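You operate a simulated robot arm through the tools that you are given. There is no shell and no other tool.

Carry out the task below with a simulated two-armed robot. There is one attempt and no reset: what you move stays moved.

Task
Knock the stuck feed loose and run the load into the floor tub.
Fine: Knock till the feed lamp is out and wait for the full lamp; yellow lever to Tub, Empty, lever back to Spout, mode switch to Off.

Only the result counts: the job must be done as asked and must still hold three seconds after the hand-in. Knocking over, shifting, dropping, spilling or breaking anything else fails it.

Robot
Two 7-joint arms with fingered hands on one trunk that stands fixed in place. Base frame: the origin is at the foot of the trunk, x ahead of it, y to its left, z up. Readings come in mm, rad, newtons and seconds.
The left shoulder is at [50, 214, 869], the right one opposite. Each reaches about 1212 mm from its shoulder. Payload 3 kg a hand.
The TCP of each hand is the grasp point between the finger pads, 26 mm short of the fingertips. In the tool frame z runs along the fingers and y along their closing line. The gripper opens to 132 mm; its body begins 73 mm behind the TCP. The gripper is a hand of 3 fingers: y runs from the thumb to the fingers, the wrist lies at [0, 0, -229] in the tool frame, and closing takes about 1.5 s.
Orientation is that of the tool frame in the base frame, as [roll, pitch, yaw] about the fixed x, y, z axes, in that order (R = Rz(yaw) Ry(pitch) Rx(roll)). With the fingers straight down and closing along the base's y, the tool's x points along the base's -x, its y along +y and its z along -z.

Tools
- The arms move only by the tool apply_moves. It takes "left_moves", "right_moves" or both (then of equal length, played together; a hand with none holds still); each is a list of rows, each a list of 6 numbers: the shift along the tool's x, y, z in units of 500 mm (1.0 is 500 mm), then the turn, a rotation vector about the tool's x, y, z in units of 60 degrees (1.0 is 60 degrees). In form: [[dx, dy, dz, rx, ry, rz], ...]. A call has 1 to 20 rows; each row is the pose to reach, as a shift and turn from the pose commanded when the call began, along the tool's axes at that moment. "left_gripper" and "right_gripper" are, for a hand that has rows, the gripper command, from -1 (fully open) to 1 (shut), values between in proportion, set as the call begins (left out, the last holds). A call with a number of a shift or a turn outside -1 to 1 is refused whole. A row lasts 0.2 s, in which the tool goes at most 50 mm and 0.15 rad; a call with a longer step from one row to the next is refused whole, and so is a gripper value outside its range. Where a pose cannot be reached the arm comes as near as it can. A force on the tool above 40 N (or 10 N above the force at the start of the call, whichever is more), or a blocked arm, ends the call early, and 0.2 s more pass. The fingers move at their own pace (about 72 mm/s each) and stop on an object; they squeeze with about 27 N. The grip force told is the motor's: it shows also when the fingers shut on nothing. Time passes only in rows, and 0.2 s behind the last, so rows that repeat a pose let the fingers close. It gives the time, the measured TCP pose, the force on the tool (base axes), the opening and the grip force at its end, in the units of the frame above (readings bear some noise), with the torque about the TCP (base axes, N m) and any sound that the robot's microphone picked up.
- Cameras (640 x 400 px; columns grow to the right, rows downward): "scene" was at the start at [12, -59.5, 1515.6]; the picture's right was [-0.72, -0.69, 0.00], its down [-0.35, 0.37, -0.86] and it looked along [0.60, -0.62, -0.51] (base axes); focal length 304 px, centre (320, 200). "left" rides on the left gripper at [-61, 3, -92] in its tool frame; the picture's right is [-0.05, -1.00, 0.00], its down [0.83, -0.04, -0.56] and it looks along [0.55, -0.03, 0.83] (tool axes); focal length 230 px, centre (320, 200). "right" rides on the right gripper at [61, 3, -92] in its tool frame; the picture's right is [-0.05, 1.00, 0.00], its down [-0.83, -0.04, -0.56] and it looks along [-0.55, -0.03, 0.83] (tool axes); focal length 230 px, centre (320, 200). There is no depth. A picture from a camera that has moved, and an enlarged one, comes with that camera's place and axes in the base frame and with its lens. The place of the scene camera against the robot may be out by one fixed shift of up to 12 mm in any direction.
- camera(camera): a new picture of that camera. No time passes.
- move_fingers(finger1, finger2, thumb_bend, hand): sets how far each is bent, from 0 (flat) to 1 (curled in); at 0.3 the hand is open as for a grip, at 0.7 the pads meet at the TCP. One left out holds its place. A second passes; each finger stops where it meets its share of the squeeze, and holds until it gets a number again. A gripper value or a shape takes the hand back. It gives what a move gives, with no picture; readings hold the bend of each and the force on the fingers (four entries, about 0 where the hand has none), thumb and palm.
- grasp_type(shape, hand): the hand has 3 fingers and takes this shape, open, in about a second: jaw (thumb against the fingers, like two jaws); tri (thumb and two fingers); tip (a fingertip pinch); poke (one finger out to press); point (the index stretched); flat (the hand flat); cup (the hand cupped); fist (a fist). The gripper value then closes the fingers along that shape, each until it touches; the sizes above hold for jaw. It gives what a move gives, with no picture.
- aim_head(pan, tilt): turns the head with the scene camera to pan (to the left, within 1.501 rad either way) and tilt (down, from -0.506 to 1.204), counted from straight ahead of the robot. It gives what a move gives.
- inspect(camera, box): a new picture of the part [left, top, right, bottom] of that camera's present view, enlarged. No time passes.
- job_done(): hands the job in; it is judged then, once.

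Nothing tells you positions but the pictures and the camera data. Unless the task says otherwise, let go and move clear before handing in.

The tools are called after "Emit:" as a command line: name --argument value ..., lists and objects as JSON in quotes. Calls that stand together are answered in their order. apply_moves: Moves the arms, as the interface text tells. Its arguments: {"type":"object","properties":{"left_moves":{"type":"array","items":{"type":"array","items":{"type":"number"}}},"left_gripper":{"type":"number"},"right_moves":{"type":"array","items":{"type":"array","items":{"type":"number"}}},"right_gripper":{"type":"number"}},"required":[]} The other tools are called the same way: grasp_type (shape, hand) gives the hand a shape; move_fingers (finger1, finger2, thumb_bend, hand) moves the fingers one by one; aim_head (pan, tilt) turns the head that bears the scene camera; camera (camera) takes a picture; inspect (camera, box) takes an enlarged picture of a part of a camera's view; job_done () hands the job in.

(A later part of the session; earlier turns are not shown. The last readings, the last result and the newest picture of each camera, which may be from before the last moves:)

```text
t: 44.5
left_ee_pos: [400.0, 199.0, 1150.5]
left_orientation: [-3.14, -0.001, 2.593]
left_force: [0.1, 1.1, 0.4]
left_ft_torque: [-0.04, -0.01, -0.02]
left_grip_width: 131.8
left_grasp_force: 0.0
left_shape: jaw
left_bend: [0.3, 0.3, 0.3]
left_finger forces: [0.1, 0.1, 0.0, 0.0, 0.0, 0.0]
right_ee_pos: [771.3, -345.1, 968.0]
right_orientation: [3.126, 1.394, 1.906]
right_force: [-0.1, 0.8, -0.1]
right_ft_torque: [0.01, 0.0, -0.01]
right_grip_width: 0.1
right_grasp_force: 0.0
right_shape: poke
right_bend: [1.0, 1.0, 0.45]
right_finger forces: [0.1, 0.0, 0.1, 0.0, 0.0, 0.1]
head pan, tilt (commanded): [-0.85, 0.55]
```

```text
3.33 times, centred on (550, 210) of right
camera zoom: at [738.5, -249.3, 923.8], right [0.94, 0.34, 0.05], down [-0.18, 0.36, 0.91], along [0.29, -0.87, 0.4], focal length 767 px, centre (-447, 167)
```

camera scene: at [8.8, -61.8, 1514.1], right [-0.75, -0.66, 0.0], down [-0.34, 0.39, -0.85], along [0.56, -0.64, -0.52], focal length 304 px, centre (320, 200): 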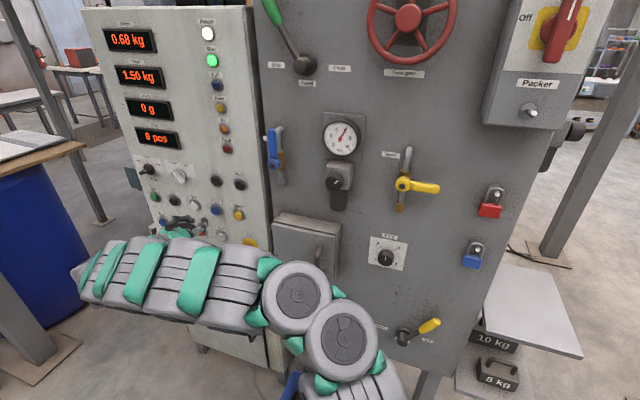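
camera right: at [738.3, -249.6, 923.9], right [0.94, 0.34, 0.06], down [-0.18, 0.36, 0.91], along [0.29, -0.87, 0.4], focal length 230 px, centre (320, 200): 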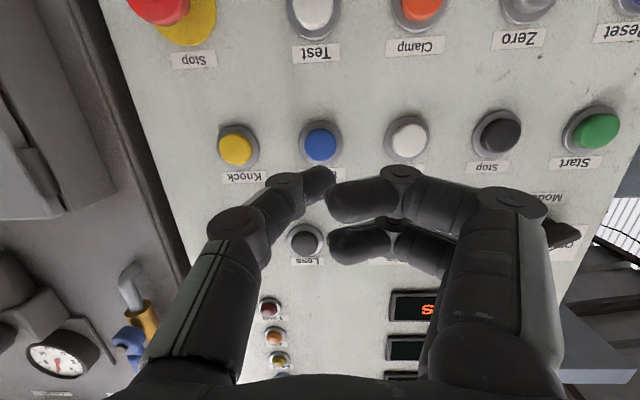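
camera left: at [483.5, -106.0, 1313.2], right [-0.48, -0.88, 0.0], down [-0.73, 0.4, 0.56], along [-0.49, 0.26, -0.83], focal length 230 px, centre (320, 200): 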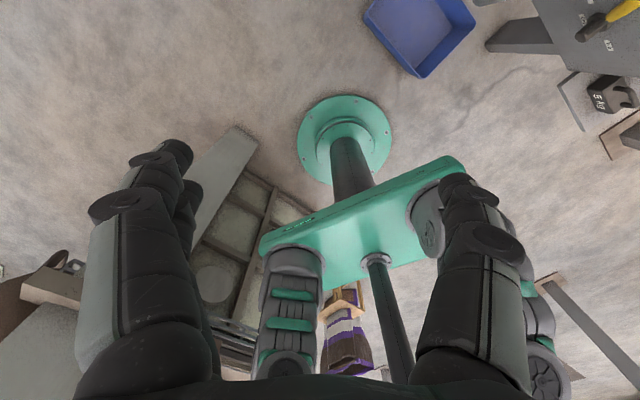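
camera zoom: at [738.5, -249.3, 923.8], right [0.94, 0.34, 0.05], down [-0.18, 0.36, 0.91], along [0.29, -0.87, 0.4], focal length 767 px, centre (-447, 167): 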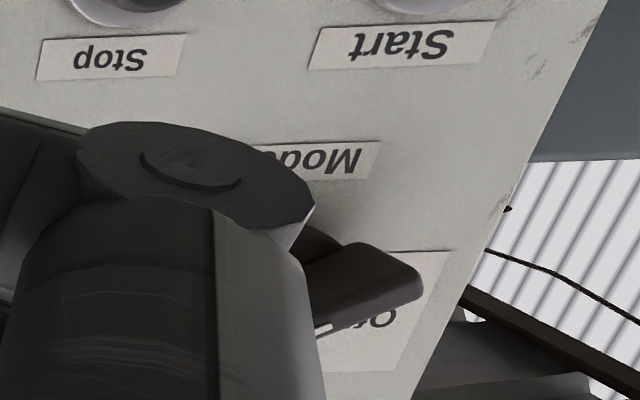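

The hopper is empty (0.02 kg, Run lamp out). Now I go back for the lever: first retreat to the mid waypoint and open the hand to jaw.

Emit:
apply_moves --right_moves '[[-0.0035, -0.0666, -0.0299, 0, 0.0563, 0], [-0.0069, -0.1333, -0.0599, 0, 0.1125, 0], [-0.0104, -0.1999, -0.0898, 0, 0.1688, 0], [-0.0138, -0.2665, -0.1197, 0, 0.225, 0], [-0.0173, -0.3331, -0.1496, 0, 0.2813, 0], [-0.0207, -0.3998, -0.1796, 0, 0.3375, 0], [-0.0242, -0.4664, -0.2095, 0, 0.3938, 0], [-0.0276, -0.533, -0.2394, 0, 0.45, 0]]'

Emit:
grasp_type --shape "jaw" --hand "right"

Emit:
inspect --camera "scene" --box '[80, 0, 260, 160]'

```text
t: 46.2
left_ee_pos: [401.1, 197.6, 1150.7]
left_orientation: [-3.14, -0.002, 2.595]
left_force: [-0.4, -0.1, 0.6]
left_ft_torque: [0.01, -0.02, 0.01]
left_grip_width: 131.6
left_grasp_force: 0.0
left_shape: jaw
left_bend: [0.3, 0.3, 0.3]
left_finger forces: [0.0, 0.1, 0.0, 0.0, 0.0, 0.1]
right_ee_pos: [480.2, -328.1, 1003.1]
right_orientation: [3.133, 0.922, 1.919]
right_force: [-1.0, 0.7, -0.5]
right_ft_torque: [0.02, 0.03, -0.04]
right_grip_width: 0.1
right_grasp_force: 0.0
right_shape: poke
right_bend: [1.0, 1.0, 0.45]
right_finger forces: [0.1, 0.0, 0.1, 0.0, 0.1, 0.0]
head pan, tilt (commanded): [-0.85, 0.55]
```

```text
t: 47.1
left_ee_pos: [399.5, 198.0, 1150.8]
left_orientation: [-3.141, -0.001, 2.594]
left_force: [1.1, -0.1, -0.8]
left_ft_torque: [-0.03, 0.03, -0.01]
left_grip_width: 132.1
left_grasp_force: 0.0
left_shape: jaw
left_bend: [0.3, 0.3, 0.3]
left_finger forces: [0.0, 0.1, 0.0, 0.1, 0.0, 0.0]
right_ee_pos: [481.0, -327.1, 1001.4]
right_orientation: [3.137, 0.924, 1.918]
right_force: [-0.9, -0.3, 0.1]
right_ft_torque: [0.02, -0.03, 0.02]
right_grip_width: 132.2
right_grasp_force: 0.1
right_shape: jaw
right_bend: [0.3, 0.3, 0.3]
right_finger forces: [0.0, 0.0, 0.0, 0.1, 0.1, 0.1]
head pan, tilt (commanded): [-0.85, 0.55]
```

```text
2.50 times, centred on (170, 80) of scene
camera zoom: at [8.9, -61.8, 1514.1], right [-0.75, -0.66, 0.0], down [-0.34, 0.39, -0.85], along [0.56, -0.64, -0.52], focal length 760 px, centre (695, 500)
```

zoom: 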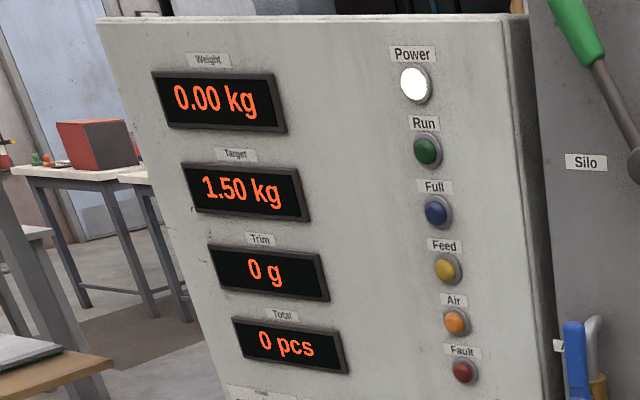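

The weight reads 0.00 kg and no new fill has started. Next I move to the waypoint in front of the lever area.

Emit:
apply_moves --right_moves '[[-0.0261, -0.0654, 0.0133, 0, 0.052, 0], [-0.0521, -0.1308, 0.0266, 0, 0.104, 0], [-0.0782, -0.1962, 0.0399, 0, 0.156, 0], [-0.1043, -0.2616, 0.0532, 0, 0.208, 0], [-0.1303, -0.327, 0.0664, 0, 0.26, 0], [-0.1564, -0.3924, 0.0797, 0, 0.312, 0], [-0.1825, -0.4578, 0.093, 0, 0.364, 0], [-0.2085, -0.5232, 0.1063, 0, 0.416, 0], [-0.2346, -0.5886, 0.1196, 0, 0.468, 0]]'

Emit:
camera --camera "right"

```text
t: 49.1
left_ee_pos: [399.9, 198.2, 1150.8]
left_orientation: [3.14, -0.001, 2.593]
left_force: [-0.4, -0.2, 0.3]
left_ft_torque: [0.0, -0.04, -0.01]
left_grip_width: 131.8
left_grasp_force: 0.1
left_shape: jaw
left_bend: [0.3, 0.3, 0.3]
left_finger forces: [0.1, 0.1, 0.0, 0.1, 0.1, 0.0]
right_ee_pos: [244.3, -542.3, 1057.5]
right_orientation: [3.14, 0.432, 1.921]
right_force: [0.1, -0.7, -1.2]
right_ft_torque: [-0.02, -0.02, 0.01]
right_grip_width: 131.9
right_grasp_force: 0.1
right_shape: jaw
right_bend: [0.3, 0.3, 0.3]
right_finger forces: [0.0, 0.0, 0.0, 0.1, 0.0, 0.0]
right hand out of reach, approached as far as the arm can: row 3, 4, 5, 6
head pan, tilt (commanded): [-0.85, 0.55]
```

```text
taken
camera right: at [214.7, -451.9, 1117.2], right [0.95, 0.3, 0.02], down [0.14, -0.5, 0.85], along [0.27, -0.81, -0.52], focal length 230 px, centre (320, 200)
```

right: 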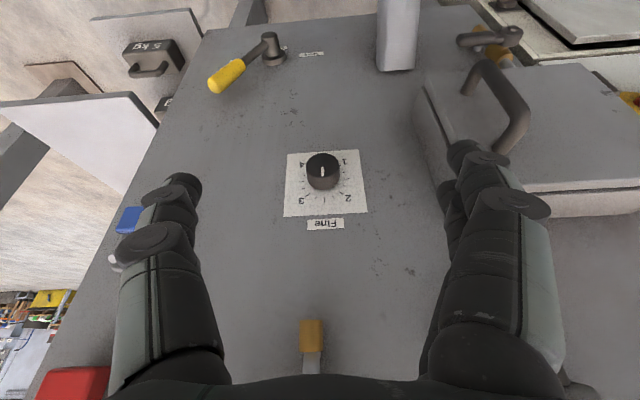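

Emit:
apply_moves --right_moves '[[-0.0025, -0.0432, 0.0352, -0.0471, 0.0491, 0.014], [-0.005, -0.0863, 0.0703, -0.0942, 0.0982, 0.0281], [-0.0076, -0.1295, 0.1055, -0.1412, 0.1472, 0.0421], [-0.0101, -0.1726, 0.1406, -0.1883, 0.1963, 0.0562], [-0.0126, -0.2158, 0.1758, -0.2354, 0.2454, 0.0702]]'

Emit:
camera --camera "right"

```text
t: 50.4
left_ee_pos: [402.0, 198.4, 1150.4]
left_orientation: [-3.142, 0.0, 2.594]
left_force: [-0.2, -0.2, 0.6]
left_ft_torque: [-0.01, -0.01, 0.01]
left_grip_width: 131.9
left_grasp_force: 0.0
left_shape: jaw
left_bend: [0.3, 0.3, 0.3]
left_finger forces: [0.0, 0.0, 0.0, 0.0, 0.0, 0.0]
right_ee_pos: [158.1, -618.2, 979.1]
right_orientation: [2.879, 0.169, 1.881]
right_force: [-0.5, -0.4, 0.2]
right_ft_torque: [0.02, -0.03, 0.02]
right_grip_width: 131.9
right_grasp_force: 0.0
right_shape: jaw
right_bend: [0.3, 0.3, 0.3]
right_finger forces: [0.0, 0.0, 0.0, 0.0, 0.0, 0.0]
head pan, tilt (commanded): [-0.85, 0.55]
```

```text
taken
camera right: at [114.7, -553.4, 1058.8], right [0.92, 0.29, 0.27], down [0.05, -0.75, 0.66], along [0.39, -0.59, -0.71], focal length 230 px, centre (320, 200)
```

right: 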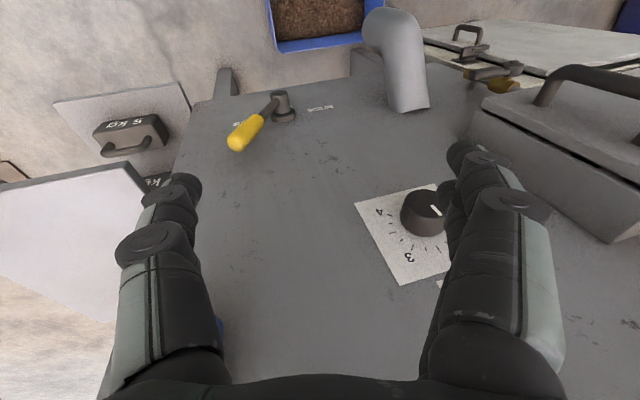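

The tub now holds the brown load. I'll lower the open hand over the lever again, straddling the yellow grip at Tub.

Emit:
apply_moves --right_moves '[[0.0035, -0.0441, 0.0507, 0, 0, 0], [0.007, -0.0882, 0.1013, 0, 0, 0], [0.0105, -0.1323, 0.152, 0, 0, 0], [0.014, -0.1764, 0.2026, 0, 0, 0], [-0.0007, -0.1902, 0.2655, 0, 0, 0], [-0.0154, -0.204, 0.3284, 0, 0, 0], [-0.0301, -0.2178, 0.3913, 0, 0, 0], [-0.0448, -0.2316, 0.4542, 0, 0, 0]]'

Emit:
camera --camera "right"

```text
t: 52.1
left_ee_pos: [400.8, 197.3, 1151.0]
left_orientation: [3.141, 0.0, 2.593]
left_force: [0.4, 0.3, 0.3]
left_ft_torque: [0.01, 0.0, -0.01]
left_grip_width: 132.0
left_grasp_force: 0.1
left_shape: jaw
left_bend: [0.3, 0.3, 0.3]
left_finger forces: [0.0, 0.0, 0.1, 0.0, 0.0, 0.1]
right_ee_pos: [126.8, -695.3, 737.8]
right_orientation: [2.877, 0.171, 1.882]
right_force: [-0.2, 0.0, -0.1]
right_ft_torque: [0.02, -0.02, 0.02]
right_grip_width: 132.2
right_grasp_force: 0.0
right_shape: jaw
right_bend: [0.3, 0.3, 0.3]
right_finger forces: [0.1, 0.0, 0.0, 0.0, 0.0, 0.0]
head pan, tilt (commanded): [-0.85, 0.55]
```

```text
taken
camera right: at [84.4, -630.3, 816.6], right [0.92, 0.29, 0.26], down [0.05, -0.75, 0.66], along [0.39, -0.59, -0.71], focal length 230 px, centre (320, 200)
```

right: 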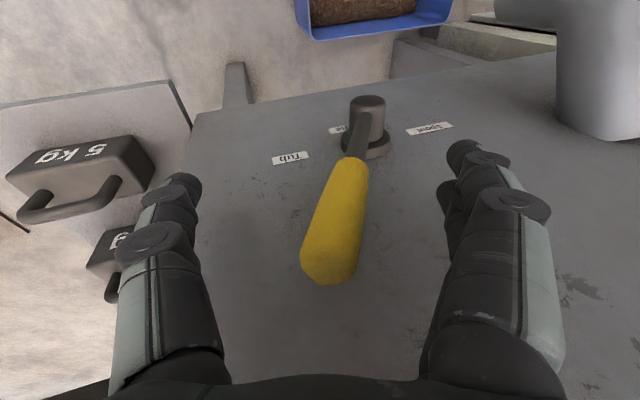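

The grip is centred between thumb and fingers. I'll narrow to a loose cage and swing the lever back toward Spout with the thumb.

Emit:
apply_moves --right_moves '[[0, 0, 0, 0, 0, 0], [0, 0, 0, 0, 0, 0], [0, 0, 0, 0, 0, 0], [-0.0058, 0.0303, -0.0044, 0, 0, 0], [-0.0116, 0.0606, -0.0088, 0, 0, 0], [-0.0115, 0.0847, -0.0082, 0, 0, 0], [-0.0115, 0.1089, -0.0076, 0, 0, 0], [-0.0114, 0.133, -0.007, 0, 0, 0], [-0.0103, 0.1529, -0.0005, 0, 0, 0], [-0.0091, 0.1729, 0.0061, 0, 0, 0], [-0.008, 0.1928, 0.0126, 0, 0, 0]]' --right_gripper -0.29

Emit:
camera --camera "right"

```text
t: 54.5
left_ee_pos: [401.0, 198.1, 1150.1]
left_orientation: [3.141, 0.001, 2.595]
left_force: [0.1, -0.4, 0.5]
left_ft_torque: [-0.02, -0.07, -0.01]
left_grip_width: 132.2
left_grasp_force: 0.0
left_shape: jaw
left_bend: [0.3, 0.3, 0.3]
left_finger forces: [0.0, 0.0, 0.1, 0.0, 0.0, 0.0]
right_ee_pos: [218.7, -667.4, 758.8]
right_orientation: [2.878, 0.171, 1.88]
right_force: [-1.5, -0.9, 0.8]
right_ft_torque: [-0.02, 0.03, -0.02]
right_grip_width: 85.7
right_grasp_force: 0.1
right_shape: jaw
right_bend: [0.7, 0.7, 0.67]
right_finger forces: [0.1, 0.0, 0.1, 0.1, 1.3, 0.0]
head pan, tilt (commanded): [-0.85, 0.55]
```

```text
taken
camera right: at [175.3, -602.4, 836.9], right [0.92, 0.29, 0.27], down [0.04, -0.75, 0.66], along [0.39, -0.59, -0.7], focal length 230 px, centre (320, 200)
```

right: 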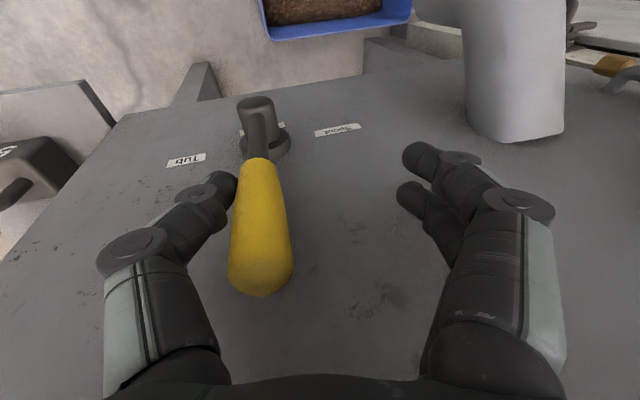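

The lever is near upright and following the thumb. I'll continue toward the Spout side until the stop.

Emit:
apply_moves --right_moves '[[0.0024, 0.0202, 0.0134, 0, 0, 0], [0.0048, 0.0404, 0.0268, 0, 0, 0], [0.0073, 0.0563, 0.0418, 0, 0, 0], [0.0098, 0.0722, 0.0568, 0, 0, 0]]'

Emit:
camera --camera "right"

```text
t: 55.5
left_ee_pos: [401.0, 197.2, 1151.7]
left_orientation: [3.14, 0.001, 2.593]
left_force: [0.1, 0.4, -0.3]
left_ft_torque: [-0.01, -0.05, -0.01]
left_grip_width: 131.8
left_grasp_force: 0.0
left_shape: jaw
left_bend: [0.3, 0.3, 0.3]
left_finger forces: [0.1, 0.1, 0.0, 0.0, 0.0, 0.0]
right_ee_pos: [257.2, -653.1, 738.8]
right_orientation: [2.877, 0.17, 1.881]
right_force: [-0.4, -1.0, 1.7]
right_ft_torque: [-0.03, 0.13, 0.01]
right_grip_width: 85.7
right_grasp_force: 0.1
right_shape: jaw
right_bend: [0.7, 0.7, 0.68]
right_finger forces: [0.0, 0.0, 0.0, 0.0, 1.6, 0.0]
head pan, tilt (commanded): [-0.85, 0.55]
```

```text
taken
camera right: at [214.5, -587.8, 818.1], right [0.92, 0.29, 0.26], down [0.05, -0.75, 0.66], along [0.39, -0.59, -0.7], focal length 230 px, centre (320, 200)
```

right: 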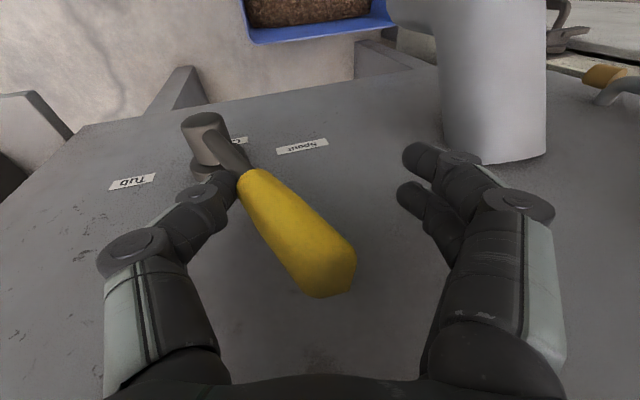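

The lever is at about +22°, still short of the +30° stop. I'll keep pushing left in small steps until it meets the stop.

Emit:
apply_moves --right_moves '[[0.0007, 0.0155, 0.004, 0, 0, 0], [0.0014, 0.0309, 0.008, 0, 0, 0], [0.0021, 0.0464, 0.012, 0, 0, 0]]'

Emit:
camera --camera "right"

```text
t: 56.4
left_ee_pos: [401.5, 197.6, 1149.7]
left_orientation: [-3.141, 0.001, 2.591]
left_force: [-0.2, 0.8, 1.0]
left_ft_torque: [0.0, 0.01, 0.02]
left_grip_width: 131.7
left_grasp_force: 0.0
left_shape: jaw
left_bend: [0.3, 0.3, 0.3]
left_finger forces: [0.1, 0.0, 0.1, 0.0, 0.0, 0.0]
right_ee_pos: [279.4, -645.7, 738.8]
right_orientation: [2.88, 0.171, 1.881]
right_force: [-9.3, -2.6, -0.5]
right_ft_torque: [-0.05, 0.28, -0.02]
right_grip_width: 86.9
right_grasp_force: 0.2
right_shape: jaw
right_bend: [0.7, 0.7, 0.65]
right_finger forces: [0.1, 0.0, 0.1, 0.0, 10.4, 0.0]
head pan, tilt (commanded): [-0.85, 0.55]
```

```text
taken
camera right: at [236.5, -579.6, 818.5], right [0.92, 0.29, 0.26], down [0.04, -0.75, 0.66], along [0.39, -0.59, -0.7], focal length 230 px, centre (320, 200)
```

right: 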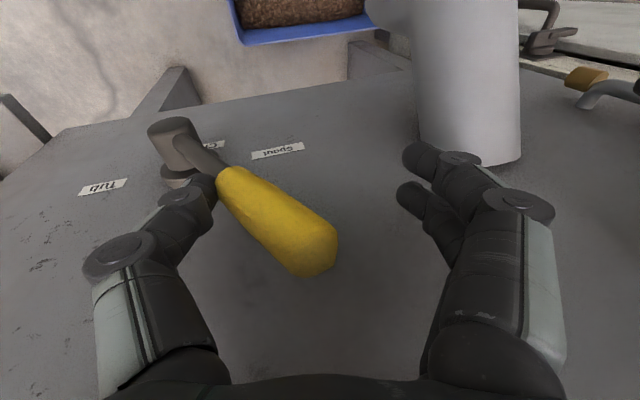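

The lever is back at about +30° with the force rising. One small extra push to confirm it sits on the Spout stop.

Emit:
apply_moves --right_moves '[[0.0004, 0.008, 0.002, 0, 0, 0], [0.0007, 0.0155, 0.004, 0, 0, 0], [0.0011, 0.024, 0.006, 0, 0, 0]]'

Emit:
camera --camera "right"

```text
t: 57.1
left_ee_pos: [400.5, 197.2, 1151.5]
left_orientation: [3.142, 0.0, 2.593]
left_force: [-0.1, 0.4, -0.4]
left_ft_torque: [-0.01, 0.01, -0.02]
left_grip_width: 132.2
left_grasp_force: 0.0
left_shape: jaw
left_bend: [0.3, 0.3, 0.3]
left_finger forces: [0.1, 0.0, 0.0, 0.0, 0.0, 0.1]
right_ee_pos: [290.5, -641.4, 740.4]
right_orientation: [2.878, 0.172, 1.88]
right_force: [-19.0, -7.0, 3.2]
right_ft_torque: [-0.27, 0.72, -0.07]
right_grip_width: 87.8
right_grasp_force: 0.1
right_shape: jaw
right_bend: [0.7, 0.7, 0.61]
right_finger forces: [0.0, 0.0, 0.0, 0.0, 20.4, 0.0]
head pan, tilt (commanded): [-0.85, 0.55]
```

```text
taken
camera right: at [248.2, -575.6, 818.7], right [0.92, 0.29, 0.26], down [0.04, -0.75, 0.66], along [0.39, -0.59, -0.7], focal length 230 px, centre (320, 200)
```

right: 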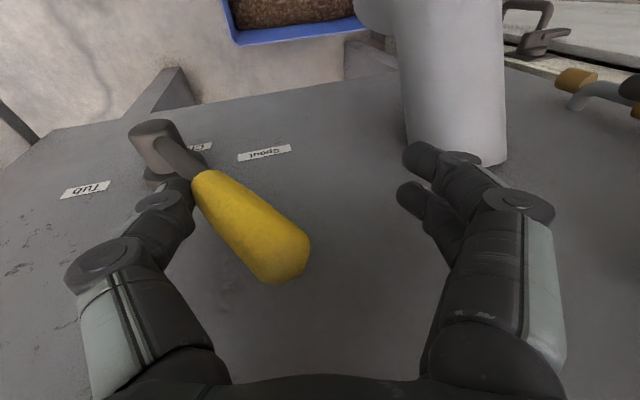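

The lever is firm against the Spout stop (20 N, no more travel). I'll ease off, open the hand and check it stays.

Emit:
apply_moves --right_moves '[[-0.0011, -0.0242, -0.0063, 0, 0, 0], [-0.0022, -0.0484, -0.0125, 0, 0, 0], [-0.003, -0.065, -0.0168, 0, 0, 0], [-0.003, -0.065, -0.0168, 0, 0, 0], [-0.003, -0.065, -0.0168, 0, 0, 0]]' --right_gripper -1

Emit:
camera --camera "right"

```text
t: 58.4
left_ee_pos: [400.7, 198.7, 1150.1]
left_orientation: [-3.141, 0.0, 2.594]
left_force: [0.4, 0.0, 0.6]
left_ft_torque: [-0.02, 0.02, 0.0]
left_grip_width: 131.8
left_grasp_force: 0.0
left_shape: jaw
left_bend: [0.3, 0.3, 0.3]
left_finger forces: [0.0, 0.0, 0.1, 0.0, 0.0, 0.0]
right_ee_pos: [261.5, -651.1, 739.6]
right_orientation: [2.878, 0.171, 1.881]
right_force: [0.4, 0.6, -0.8]
right_ft_torque: [-0.01, 0.03, -0.06]
right_grip_width: 131.7
right_grasp_force: 0.2
right_shape: jaw
right_bend: [0.3, 0.3, 0.3]
right_finger forces: [0.0, 0.0, 0.0, 0.1, 0.0, 0.0]
head pan, tilt (commanded): [-0.85, 0.55]
```

```text
taken
camera right: at [217.3, -586.8, 818.2], right [0.92, 0.29, 0.26], down [0.05, -0.75, 0.66], along [0.39, -0.59, -0.7], focal length 230 px, centre (320, 200)
```

right: 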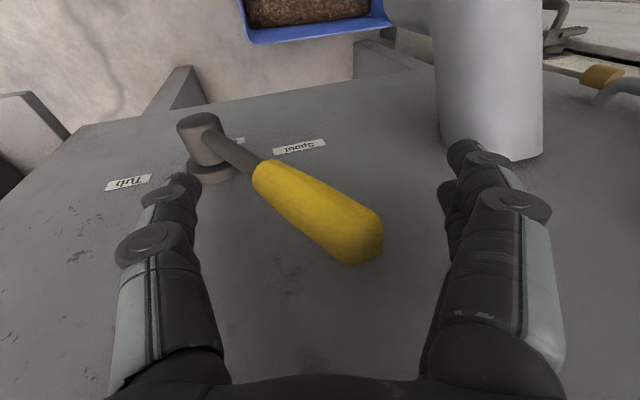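

The lever rests at Spout as at the start. I'll withdraw upward along the same path.

Emit:
apply_moves --right_moves '[[0.0107, -0.0059, -0.0575, 0, 0, 0], [0.0214, -0.0118, -0.115, 0, 0, 0], [0.0322, -0.0176, -0.1726, 0, 0, 0], [0.0429, -0.0235, -0.2301, 0, 0, 0], [0.0536, -0.0294, -0.2876, 0, 0, 0], [0.0466, -0.0058, -0.3391, 0, 0, 0], [0.0395, 0.0179, -0.3905, 0, 0, 0], [0.0325, 0.0416, -0.442, 0, 0, 0], [0.0254, 0.0652, -0.4934, 0, 0, 0]]'

Emit:
camera --camera "right"

```text
t: 60.4
left_ee_pos: [400.4, 196.8, 1149.5]
left_orientation: [3.142, 0.001, 2.593]
left_force: [-0.6, 0.0, 0.8]
left_ft_torque: [0.05, 0.0, -0.02]
left_grip_width: 132.0
left_grasp_force: 0.1
left_shape: jaw
left_bend: [0.3, 0.3, 0.3]
left_finger forces: [0.0, 0.0, 0.0, 0.1, 0.0, 0.1]
right_ee_pos: [212.6, -610.7, 981.1]
right_orientation: [2.877, 0.17, 1.879]
right_force: [0.9, 0.0, 0.9]
right_ft_torque: [-0.02, 0.02, -0.01]
right_grip_width: 131.7
right_grasp_force: 0.0
right_shape: jaw
right_bend: [0.3, 0.3, 0.3]
right_finger forces: [0.1, 0.0, 0.0, 0.0, 0.0, 0.0]
head pan, tilt (commanded): [-0.85, 0.55]
```

```text
taken
camera right: at [169.4, -544.9, 1059.5], right [0.92, 0.29, 0.26], down [0.04, -0.75, 0.66], along [0.39, -0.59, -0.7], focal length 230 px, centre (320, 200)
```

right: 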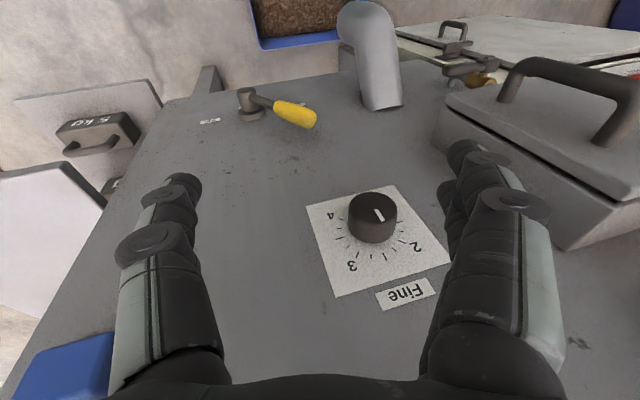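

The lever shows at Spout and the Fine knob is undisturbed. Now I return toward the panel for the mode switch, by the same waypoints.

Emit:
apply_moves --right_moves '[[0.0171, 0.0284, -0.0264, 0.0471, -0.0491, -0.014], [0.0342, 0.0568, -0.0529, 0.0942, -0.0982, -0.0281], [0.0514, 0.0852, -0.0793, 0.1412, -0.1472, -0.0421], [0.0685, 0.1136, -0.1058, 0.1883, -0.1963, -0.0562], [0.0856, 0.142, -0.1322, 0.2354, -0.2454, -0.0702]]'

Emit:
apply_moves --right_moves '[[0.029, 0.0654, -0.0001, 0, -0.052, 0], [0.058, 0.1308, -0.0001, 0, -0.104, 0], [0.087, 0.1962, -0.0002, 0, -0.156, 0], [0.116, 0.2616, -0.0003, 0, -0.208, 0], [0.145, 0.327, -0.0003, 0, -0.26, 0], [0.174, 0.3924, -0.0004, 0, -0.312, 0], [0.203, 0.4578, -0.0005, 0, -0.364, 0], [0.232, 0.5232, -0.0005, 0, -0.416, 0], [0.261, 0.5886, -0.0006, 0, -0.468, 0]]'

Emit:
camera --camera "scene"

```text
t: 61.5
left_ee_pos: [399.9, 197.9, 1150.3]
left_orientation: [-3.14, 0.001, 2.593]
left_force: [0.7, 0.1, -0.5]
left_ft_torque: [-0.02, 0.0, 0.01]
left_grip_width: 131.9
left_grasp_force: 0.0
left_shape: jaw
left_bend: [0.3, 0.3, 0.3]
left_finger forces: [0.0, 0.1, 0.0, 0.0, 0.0, 0.1]
right_ee_pos: [245.6, -542.5, 1054.8]
right_orientation: [3.138, 0.438, 1.921]
right_force: [0.5, 0.4, 0.3]
right_ft_torque: [-0.02, 0.01, -0.02]
right_grip_width: 131.8
right_grasp_force: 0.0
right_shape: jaw
right_bend: [0.3, 0.3, 0.3]
right_finger forces: [0.0, 0.0, 0.1, 0.0, 0.0, 0.1]
head pan, tilt (commanded): [-0.85, 0.55]
```

```text
t: 63.5
left_ee_pos: [400.1, 197.2, 1150.8]
left_orientation: [-3.141, 0.0, 2.594]
left_force: [0.2, 0.0, -0.3]
left_ft_torque: [-0.05, 0.04, 0.0]
left_grip_width: 131.9
left_grasp_force: 0.1
left_shape: jaw
left_bend: [0.3, 0.3, 0.3]
left_finger forces: [0.1, 0.0, 0.2, 0.0, 0.0, 0.0]
right_ee_pos: [481.4, -327.7, 1000.9]
right_orientation: [3.136, 0.925, 1.916]
right_force: [0.4, 0.0, 0.6]
right_ft_torque: [0.0, -0.01, 0.0]
right_grip_width: 131.7
right_grasp_force: 0.0
right_shape: jaw
right_bend: [0.3, 0.3, 0.3]
right_finger forces: [0.1, 0.0, 0.0, 0.0, 0.0, 0.0]
right hand out of reach, approached as far as the arm can: row 3, 4, 5, 6
head pan, tilt (commanded): [-0.85, 0.55]
```

```text
taken
camera scene: at [8.9, -61.7, 1514.1], right [-0.75, -0.66, 0.0], down [-0.34, 0.39, -0.85], along [0.56, -0.64, -0.52], focal length 304 px, centre (320, 200)
```

scene: 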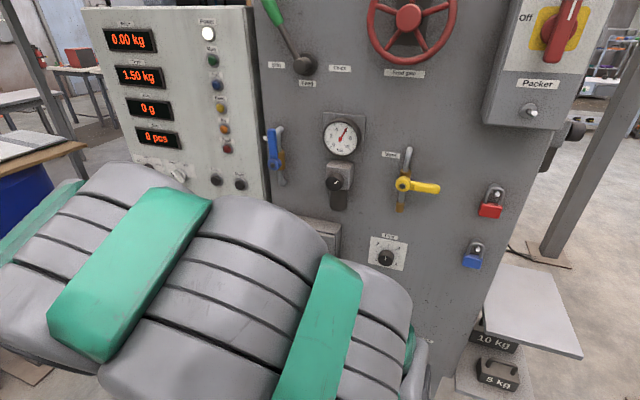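

The lamps are as expected (0.00 kg, no fault). I'll carry the right hand on to the left side of the panel, in front of the Mode switch, which I place at about [1041, -371, 1072].

Emit:
apply_moves --right_moves '[[-0.0189, 0.065, 0.0066, 0, -0.0444, 0], [-0.0378, 0.1299, 0.0131, 0, -0.0889, 0], [-0.0567, 0.1949, 0.0197, 0, -0.1333, 0], [-0.0756, 0.2598, 0.0262, 0, -0.1778, 0], [-0.0944, 0.3248, 0.0328, 0, -0.2222, 0], [-0.1133, 0.3897, 0.0393, 0, -0.2667, 0], [-0.1322, 0.4547, 0.0459, 0, -0.3111, 0], [-0.1511, 0.5196, 0.0524, 0, -0.3556, 0], [-0.17, 0.5846, 0.059, 0, -0.4, 0]]'

Emit:
camera --camera "right"

```text
t: 65.5
left_ee_pos: [400.3, 198.2, 1149.8]
left_orientation: [-3.141, 0.002, 2.593]
left_force: [-0.2, 0.4, 0.2]
left_ft_torque: [0.0, 0.02, 0.0]
left_grip_width: 132.1
left_grasp_force: 0.0
left_shape: jaw
left_bend: [0.3, 0.3, 0.3]
left_finger forces: [0.0, 0.0, 0.1, 0.0, 0.1, 0.0]
right_ee_pos: [780.4, -297.6, 1050.0]
right_orientation: [3.129, 1.342, 1.912]
right_force: [0.2, 0.6, -0.4]
right_ft_torque: [0.0, -0.01, 0.0]
right_grip_width: 132.1
right_grasp_force: 0.2
right_shape: jaw
right_bend: [0.3, 0.3, 0.3]
right_finger forces: [0.1, 0.0, 0.1, 0.0, 0.0, 0.0]
head pan, tilt (commanded): [-0.85, 0.55]
```

```text
taken
camera right: at [748.3, -199.7, 1012.2], right [0.94, 0.33, 0.05], down [-0.16, 0.32, 0.93], along [0.29, -0.89, 0.35], focal length 230 px, centre (320, 200)
```

right: 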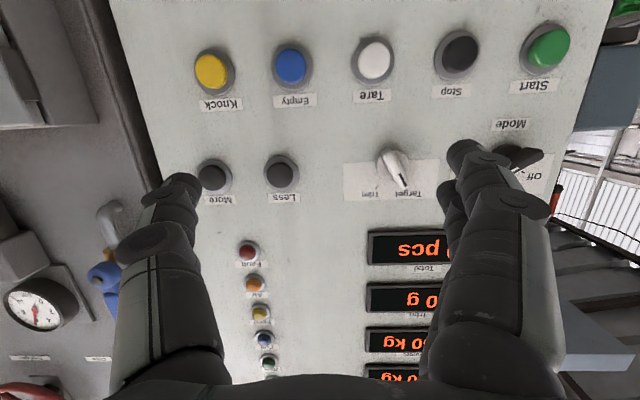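

Emit:
apply_moves --right_moves '[[-0.0083, 0.0722, 0.0035, 0, -0.0283, 0], [-0.0167, 0.1445, 0.0071, 0, -0.0567, 0], [-0.025, 0.2167, 0.0106, 0, -0.085, 0], [-0.0333, 0.2889, 0.0141, 0, -0.1133, 0], [-0.0417, 0.3612, 0.0177, 0, -0.1417, 0], [-0.05, 0.4334, 0.0212, 0, -0.17, 0]]'

Emit:
camera --camera "right"

Emit:
camera --camera "scene"

```text
t: 67.0
left_ee_pos: [400.4, 199.7, 1149.8]
left_orientation: [-3.141, -0.001, 2.594]
left_force: [-0.3, 0.6, 1.0]
left_ft_torque: [-0.07, 0.02, 0.02]
left_grip_width: 131.8
left_grasp_force: 0.1
left_shape: jaw
left_bend: [0.3, 0.3, 0.3]
left_finger forces: [0.1, 0.0, 0.0, 0.0, 0.0, 0.1]
right_ee_pos: [914.3, -267.8, 1068.9]
right_orientation: [3.091, 1.517, 1.877]
right_force: [-1.1, 0.0, -0.1]
right_ft_torque: [-0.01, 0.02, 0.0]
right_grip_width: 131.9
right_grasp_force: 0.0
right_shape: jaw
right_bend: [0.3, 0.3, 0.3]
right_finger forces: [0.0, 0.0, 0.1, 0.0, 0.1, 0.1]
right hand out of reach, approached as far as the arm can: row 5, 6
head pan, tilt (commanded): [-0.85, 0.55]
```

```text
taken
camera right: at [883.1, -177.1, 1012.5], right [0.94, 0.34, 0.05], down [-0.22, 0.46, 0.86], along [0.27, -0.82, 0.51], focal length 230 px, centre (320, 200)
```

right: 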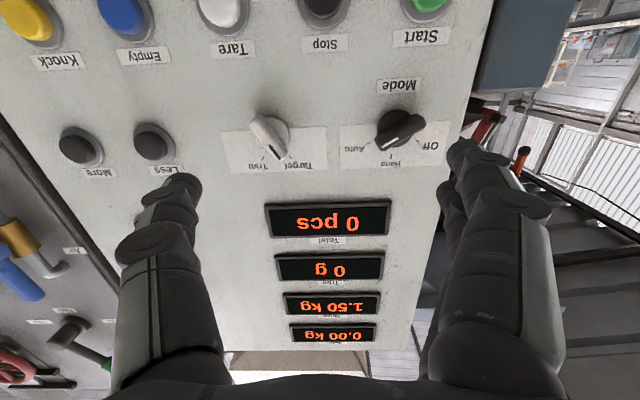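

```text
taken
camera scene: at [8.8, -61.1, 1514.1], right [-0.75, -0.66, 0.0], down [-0.35, 0.39, -0.85], along [0.56, -0.64, -0.52], focal length 304 px, centre (320, 200)
```

scene: 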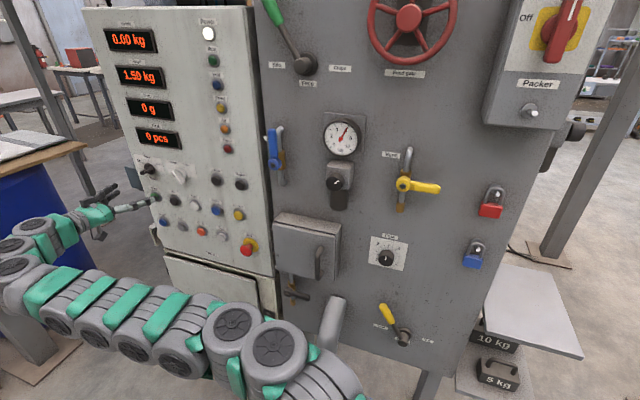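

The straight-on pose is out of reach here, so I'll have to come at the Mode switch at an angle and push its pointer round with a finger. I'll try the point shape to see how the finger stands.

Emit:
grasp_type --shape "point" --hand "right"

Emit:
camera --camera "right"

Emit:
inspect --camera "scene" --box '[40, 130, 220, 270]'

Emit:
inspect --camera "right" --box '[330, 70, 470, 180]'

```text
t: 67.8
left_ee_pos: [401.1, 197.6, 1150.3]
left_orientation: [-3.141, 0.001, 2.593]
left_force: [0.6, 0.0, -0.1]
left_ft_torque: [0.0, 0.01, -0.01]
left_grip_width: 132.0
left_grasp_force: 0.0
left_shape: jaw
left_bend: [0.3, 0.3, 0.3]
left_finger forces: [0.1, 0.0, 0.0, 0.0, 0.0, 0.0]
right_ee_pos: [913.4, -269.9, 1068.2]
right_orientation: [3.092, 1.515, 1.873]
right_force: [-0.1, -0.5, -0.7]
right_ft_torque: [-0.01, -0.01, -0.03]
right_grip_width: 0.0
right_grasp_force: 0.1
right_shape: point
right_bend: [0.14, 1.0, 0.49]
right_finger forces: [0.1, 0.0, 0.0, 0.0, 0.1, 0.0]
head pan, tilt (commanded): [-0.85, 0.55]
```

```text
taken
camera right: at [883.1, -178.8, 1012.2], right [0.94, 0.34, 0.05], down [-0.22, 0.46, 0.86], along [0.27, -0.82, 0.51], focal length 230 px, centre (320, 200)
```

right: 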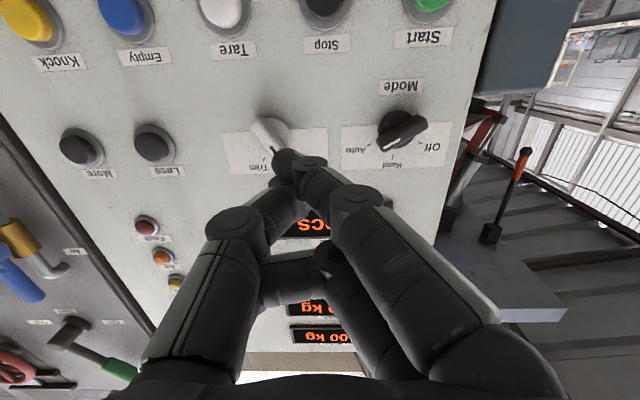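

```text
2.86 times, centred on (130, 200) of scene
camera zoom: at [8.9, -61.8, 1514.1], right [-0.75, -0.66, 0.0], down [-0.34, 0.39, -0.85], along [0.56, -0.64, -0.52], focal length 868 px, centre (863, 200)
```

zoom: 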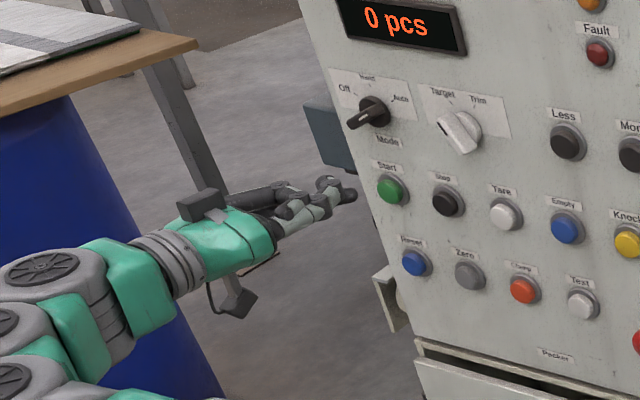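

```text
3.64 times, centred on (400, 125) of right
camera zoom: at [883.1, -178.8, 1012.2], right [0.94, 0.34, 0.05], down [-0.22, 0.46, 0.86], along [0.27, -0.82, 0.51], focal length 837 px, centre (29, 473)
```

zoom: 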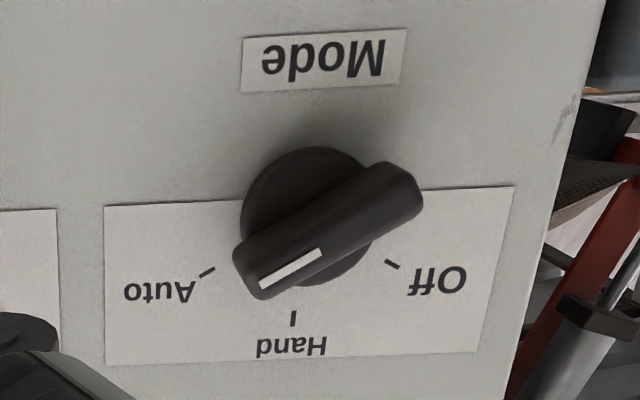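

The Mode pointer is clearly at Auto, with Off about 120° counter-clockwise from it. I'll curl the thumb in so that only the index finger leads, and look at the result.

Emit:
move_fingers --hand "right" --finger1 0.14 --finger2 1.0 --thumb_bend 1.0

Emit:
camera --camera "right"

Emit:
inspect --camera "scene" --box '[70, 150, 190, 240]'

```text
t: 68.8
left_ee_pos: [400.9, 196.9, 1150.4]
left_orientation: [3.14, -0.001, 2.594]
left_force: [-0.6, 0.0, 0.1]
left_ft_torque: [0.01, 0.01, -0.02]
left_grip_width: 131.8
left_grasp_force: 0.0
left_shape: jaw
left_bend: [0.3, 0.3, 0.3]
left_finger forces: [0.0, 0.1, 0.0, 0.1, 0.1, 0.1]
right_ee_pos: [913.9, -269.8, 1067.6]
right_orientation: [3.091, 1.515, 1.872]
right_force: [0.5, -0.3, 0.9]
right_ft_torque: [0.03, -0.02, 0.0]
right_grip_width: 56.6
right_grasp_force: 0.0
right_shape: fingers
right_bend: [0.14, 1.0, 0.97]
right_finger forces: [0.0, 0.0, 0.1, 0.0, 0.0, 0.0]
head pan, tilt (commanded): [-0.85, 0.55]
```

```text
taken
camera right: at [883.1, -179.4, 1012.2], right [0.94, 0.34, 0.05], down [-0.22, 0.46, 0.86], along [0.27, -0.82, 0.51], focal length 230 px, centre (320, 200)
```

right: 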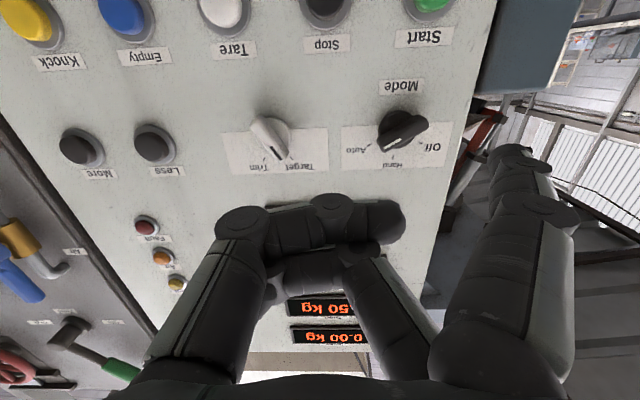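

```text
4.44 times, centred on (130, 195) of scene
camera zoom: at [8.9, -61.8, 1514.1], right [-0.75, -0.66, 0.0], down [-0.34, 0.39, -0.85], along [0.56, -0.64, -0.52], focal length 1350 px, centre (1164, 222)
```

zoom: 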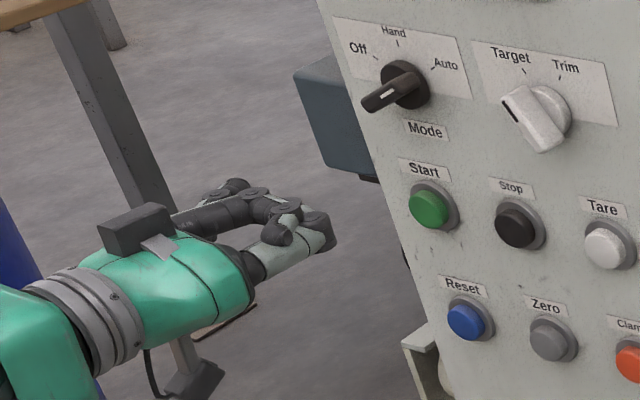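

Curling the thumb doesn't suit; instead I'll curl both fingers and stretch the thumb, since with the hand angled toward the left the thumb side will lead into the panel.

Emit:
move_fingers --hand "right" --finger1 1.0 --finger2 1.0 --thumb_bend 0.2

Emit:
camera --camera "right"

Emit:
inspect --camera "scene" --box '[70, 150, 190, 240]'

```text
t: 69.8
left_ee_pos: [400.6, 197.4, 1151.2]
left_orientation: [-3.141, 0.0, 2.594]
left_force: [0.6, -0.1, 0.4]
left_ft_torque: [-0.02, 0.0, -0.01]
left_grip_width: 132.1
left_grasp_force: 0.0
left_shape: jaw
left_bend: [0.3, 0.3, 0.3]
left_finger forces: [0.1, 0.0, 0.0, 0.0, 0.0, 0.0]
right_ee_pos: [913.3, -270.3, 1068.1]
right_orientation: [3.094, 1.516, 1.875]
right_force: [0.5, 0.8, 0.1]
right_ft_torque: [-0.01, -0.01, -0.03]
right_grip_width: 57.9
right_grasp_force: 0.1
right_shape: fingers
right_bend: [1.0, 0.93, 0.2]
right_finger forces: [0.0, 0.1, 0.0, 0.0, 0.1, 0.1]
head pan, tilt (commanded): [-0.85, 0.55]
```

```text
taken
camera right: at [883.1, -179.4, 1012.1], right [0.94, 0.34, 0.05], down [-0.22, 0.46, 0.86], along [0.27, -0.82, 0.51], focal length 230 px, centre (320, 200)
```

right: 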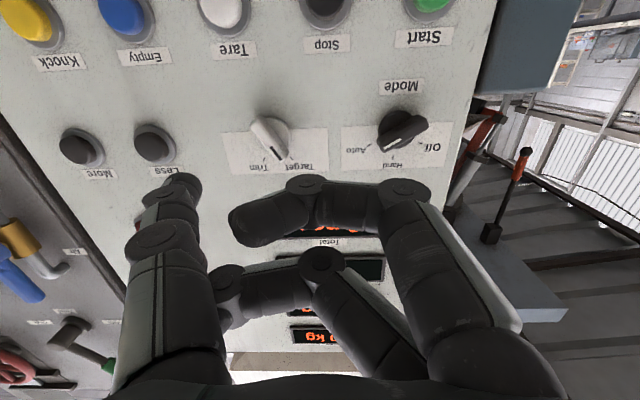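

```text
4.44 times, centred on (130, 195) of scene
camera zoom: at [8.9, -61.8, 1514.1], right [-0.75, -0.66, 0.0], down [-0.34, 0.39, -0.85], along [0.56, -0.64, -0.52], focal length 1350 px, centre (1164, 222)
```

zoom: 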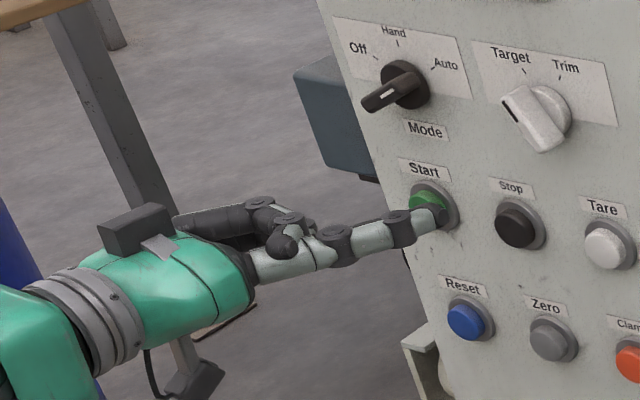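

The stretched thumb tip sits at about [0, -76, 23] in the tool frame, a slender pusher. I'll now swing the hand 50° to the left about the vertical, in place, so it points more along the arm and the thumb leads into the panel.

Emit:
apply_moves --right_moves '[[0, 0, 0, -0.1186, 0.0067, -0.0069], [0, 0, 0, -0.2373, 0.0133, -0.0138], [0, 0, 0, -0.3559, 0.02, -0.0207], [0, 0, 0, -0.4746, 0.0267, -0.0276], [0, 0, 0, -0.5932, 0.0334, -0.0345], [0, 0, 0, -0.7119, 0.04, -0.0414], [0, 0, 0, -0.8305, 0.0467, -0.0483]]'

Emit:
camera --camera "right"

Emit:
camera --camera "scene"

```text
t: 71.5
left_ee_pos: [401.0, 197.5, 1150.6]
left_orientation: [-3.14, 0.0, 2.594]
left_force: [-0.5, 0.9, -0.1]
left_ft_torque: [0.01, -0.01, -0.01]
left_grip_width: 132.0
left_grasp_force: 0.0
left_shape: jaw
left_bend: [0.3, 0.3, 0.3]
left_finger forces: [0.0, 0.0, 0.1, 0.0, 0.0, 0.0]
right_ee_pos: [912.6, -269.2, 1066.7]
right_orientation: [2.993, 1.476, 2.646]
right_force: [-0.5, 0.1, 0.3]
right_ft_torque: [-0.01, 0.02, -0.02]
right_grip_width: 58.1
right_grasp_force: 0.1
right_shape: fingers
right_bend: [1.0, 0.93, 0.2]
right_finger forces: [0.1, 0.0, 0.0, 0.0, 0.0, 0.0]
head pan, tilt (commanded): [-0.85, 0.55]
```

```text
taken
camera right: at [821.3, -233.2, 1015.4], right [0.35, 0.94, 0.07], down [-0.47, 0.11, 0.88], along [0.81, -0.33, 0.47], focal length 230 px, centre (320, 200)
```

right: 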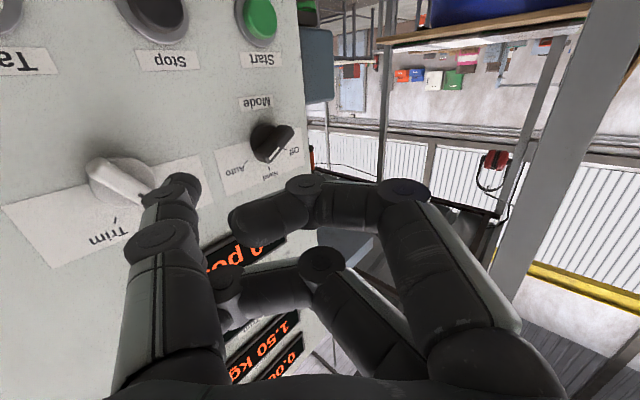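

```text
taken
camera scene: at [8.8, -61.8, 1514.1], right [-0.75, -0.66, 0.0], down [-0.34, 0.39, -0.85], along [0.56, -0.64, -0.52], focal length 304 px, centre (320, 200)
```

scene: 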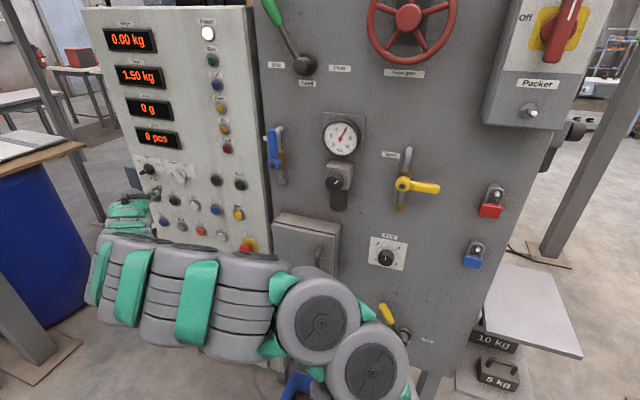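

The hand now points left along the panel with the thumb nearest to it; the Mode axis is consistently near [1051, -398, 1075] at the panel. I'll bring the thumb tip to just right of the switch, still about 30 mm in front of it.

Emit:
apply_moves --right_moves '[[-0.0016, 0.0082, 0.0498, 0, 0, 0], [-0.0032, 0.0164, 0.0996, 0, 0, 0], [-0.0048, 0.0246, 0.1494, 0, 0, 0]]'

Emit:
camera --camera "right"

Emit:
inspect --camera "scene" --box '[90, 130, 210, 220]'

```text
t: 72.2
left_ee_pos: [401.4, 198.6, 1150.3]
left_orientation: [3.141, 0.002, 2.594]
left_force: [0.5, -0.7, -0.1]
left_ft_torque: [-0.02, -0.03, 0.03]
left_grip_width: 131.8
left_grasp_force: 0.1
left_shape: jaw
left_bend: [0.3, 0.3, 0.3]
left_finger forces: [0.0, 0.0, 0.0, 0.0, 0.0, 0.0]
right_ee_pos: [986.6, -283.0, 1060.7]
right_orientation: [2.989, 1.477, 2.64]
right_force: [0.4, -0.3, -0.4]
right_ft_torque: [-0.03, -0.01, -0.01]
right_grip_width: 58.3
right_grasp_force: 0.0
right_shape: fingers
right_bend: [1.0, 0.93, 0.2]
right_finger forces: [0.0, 0.0, 0.1, 0.0, 0.0, 0.1]
head pan, tilt (commanded): [-0.85, 0.55]
```

```text
taken
camera right: at [896.3, -246.8, 1009.6], right [0.35, 0.94, 0.07], down [-0.47, 0.11, 0.88], along [0.81, -0.33, 0.47], focal length 230 px, centre (320, 200)
```

right: 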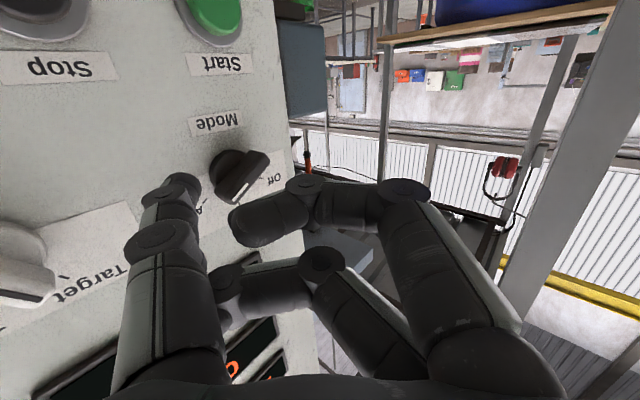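

```text
4.44 times, centred on (150, 175) of scene
camera zoom: at [8.9, -61.8, 1514.1], right [-0.75, -0.66, 0.0], down [-0.34, 0.39, -0.85], along [0.56, -0.64, -0.52], focal length 1350 px, centre (1076, 311)
```

zoom: 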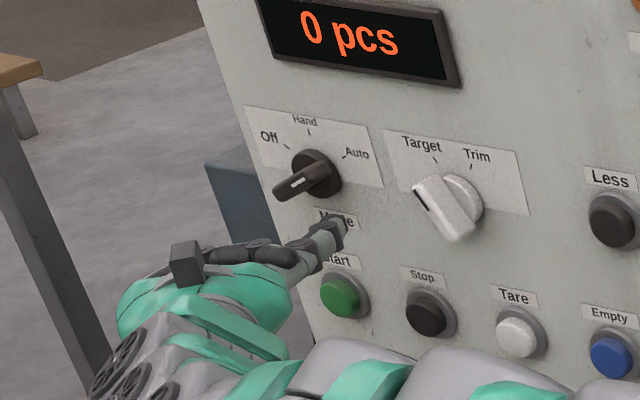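

The geometry checks out (knob seen where predicted). I'll move the thumb tip in beside the pointer, below-right of it, at about 20 mm off the panel.

Emit:
apply_moves --right_moves '[[-0.0029, -0.0113, 0.0204, 0, 0, 0], [-0.0058, -0.0226, 0.0407, 0, 0, 0], [-0.0086, -0.0339, 0.0611, 0, 0, 0], [-0.0115, -0.0452, 0.0814, 0, 0, 0]]'

Emit:
camera --camera "right"

Emit:
inspect --camera "scene" --box '[110, 140, 190, 200]'

```text
t: 73.4
left_ee_pos: [401.3, 197.6, 1149.4]
left_orientation: [3.141, -0.003, 2.593]
left_force: [-0.7, -0.2, 0.4]
left_ft_torque: [-0.02, 0.04, 0.01]
left_grip_width: 132.0
left_grasp_force: 0.0
left_shape: jaw
left_bend: [0.3, 0.3, 0.3]
left_finger forces: [0.0, 0.0, 0.1, 0.1, 0.0, 0.0]
right_ee_pos: [1019.4, -309.1, 1065.0]
right_orientation: [3.006, 1.477, 2.671]
right_force: [-7.6, 11.6, 2.3]
right_ft_torque: [-0.16, 0.01, -0.64]
right_grip_width: 56.8
right_grasp_force: 7.2
right_shape: fingers
right_bend: [1.0, 0.93, 0.23]
right_finger forces: [0.0, 0.0, 0.0, 0.0, 13.8, 0.0]
head pan, tilt (commanded): [-0.85, 0.55]
stopped in row 4 (right hand): the force on the tool passed its limit at 43 N (the readings are from after the stop); the commanded pose is now the measured one
```

```text
taken
camera right: at [927.4, -273.8, 1012.3], right [0.33, 0.94, 0.06], down [-0.47, 0.11, 0.88], along [0.82, -0.32, 0.47], focal length 230 px, centre (320, 200)
```

right: 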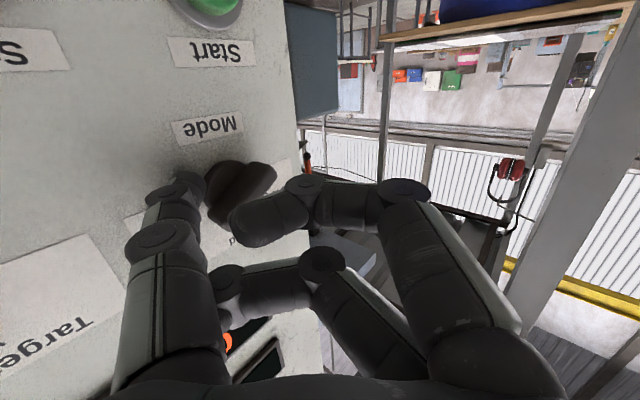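

```text
6.67 times, centred on (150, 170) of scene
camera zoom: at [8.7, -61.6, 1514.1], right [-0.75, -0.66, 0.0], down [-0.34, 0.39, -0.85], along [0.56, -0.64, -0.52], focal length 2025 px, centre (1453, 400)
```

zoom: 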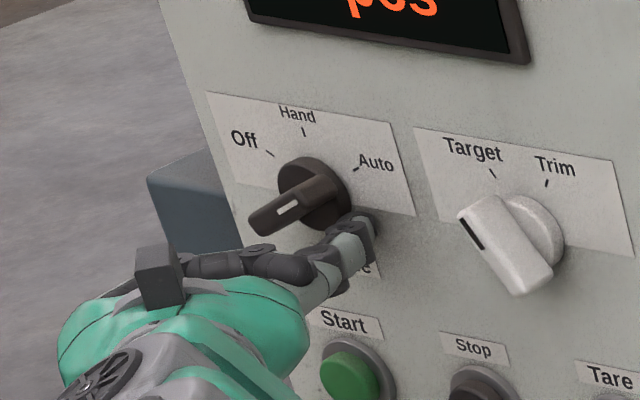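

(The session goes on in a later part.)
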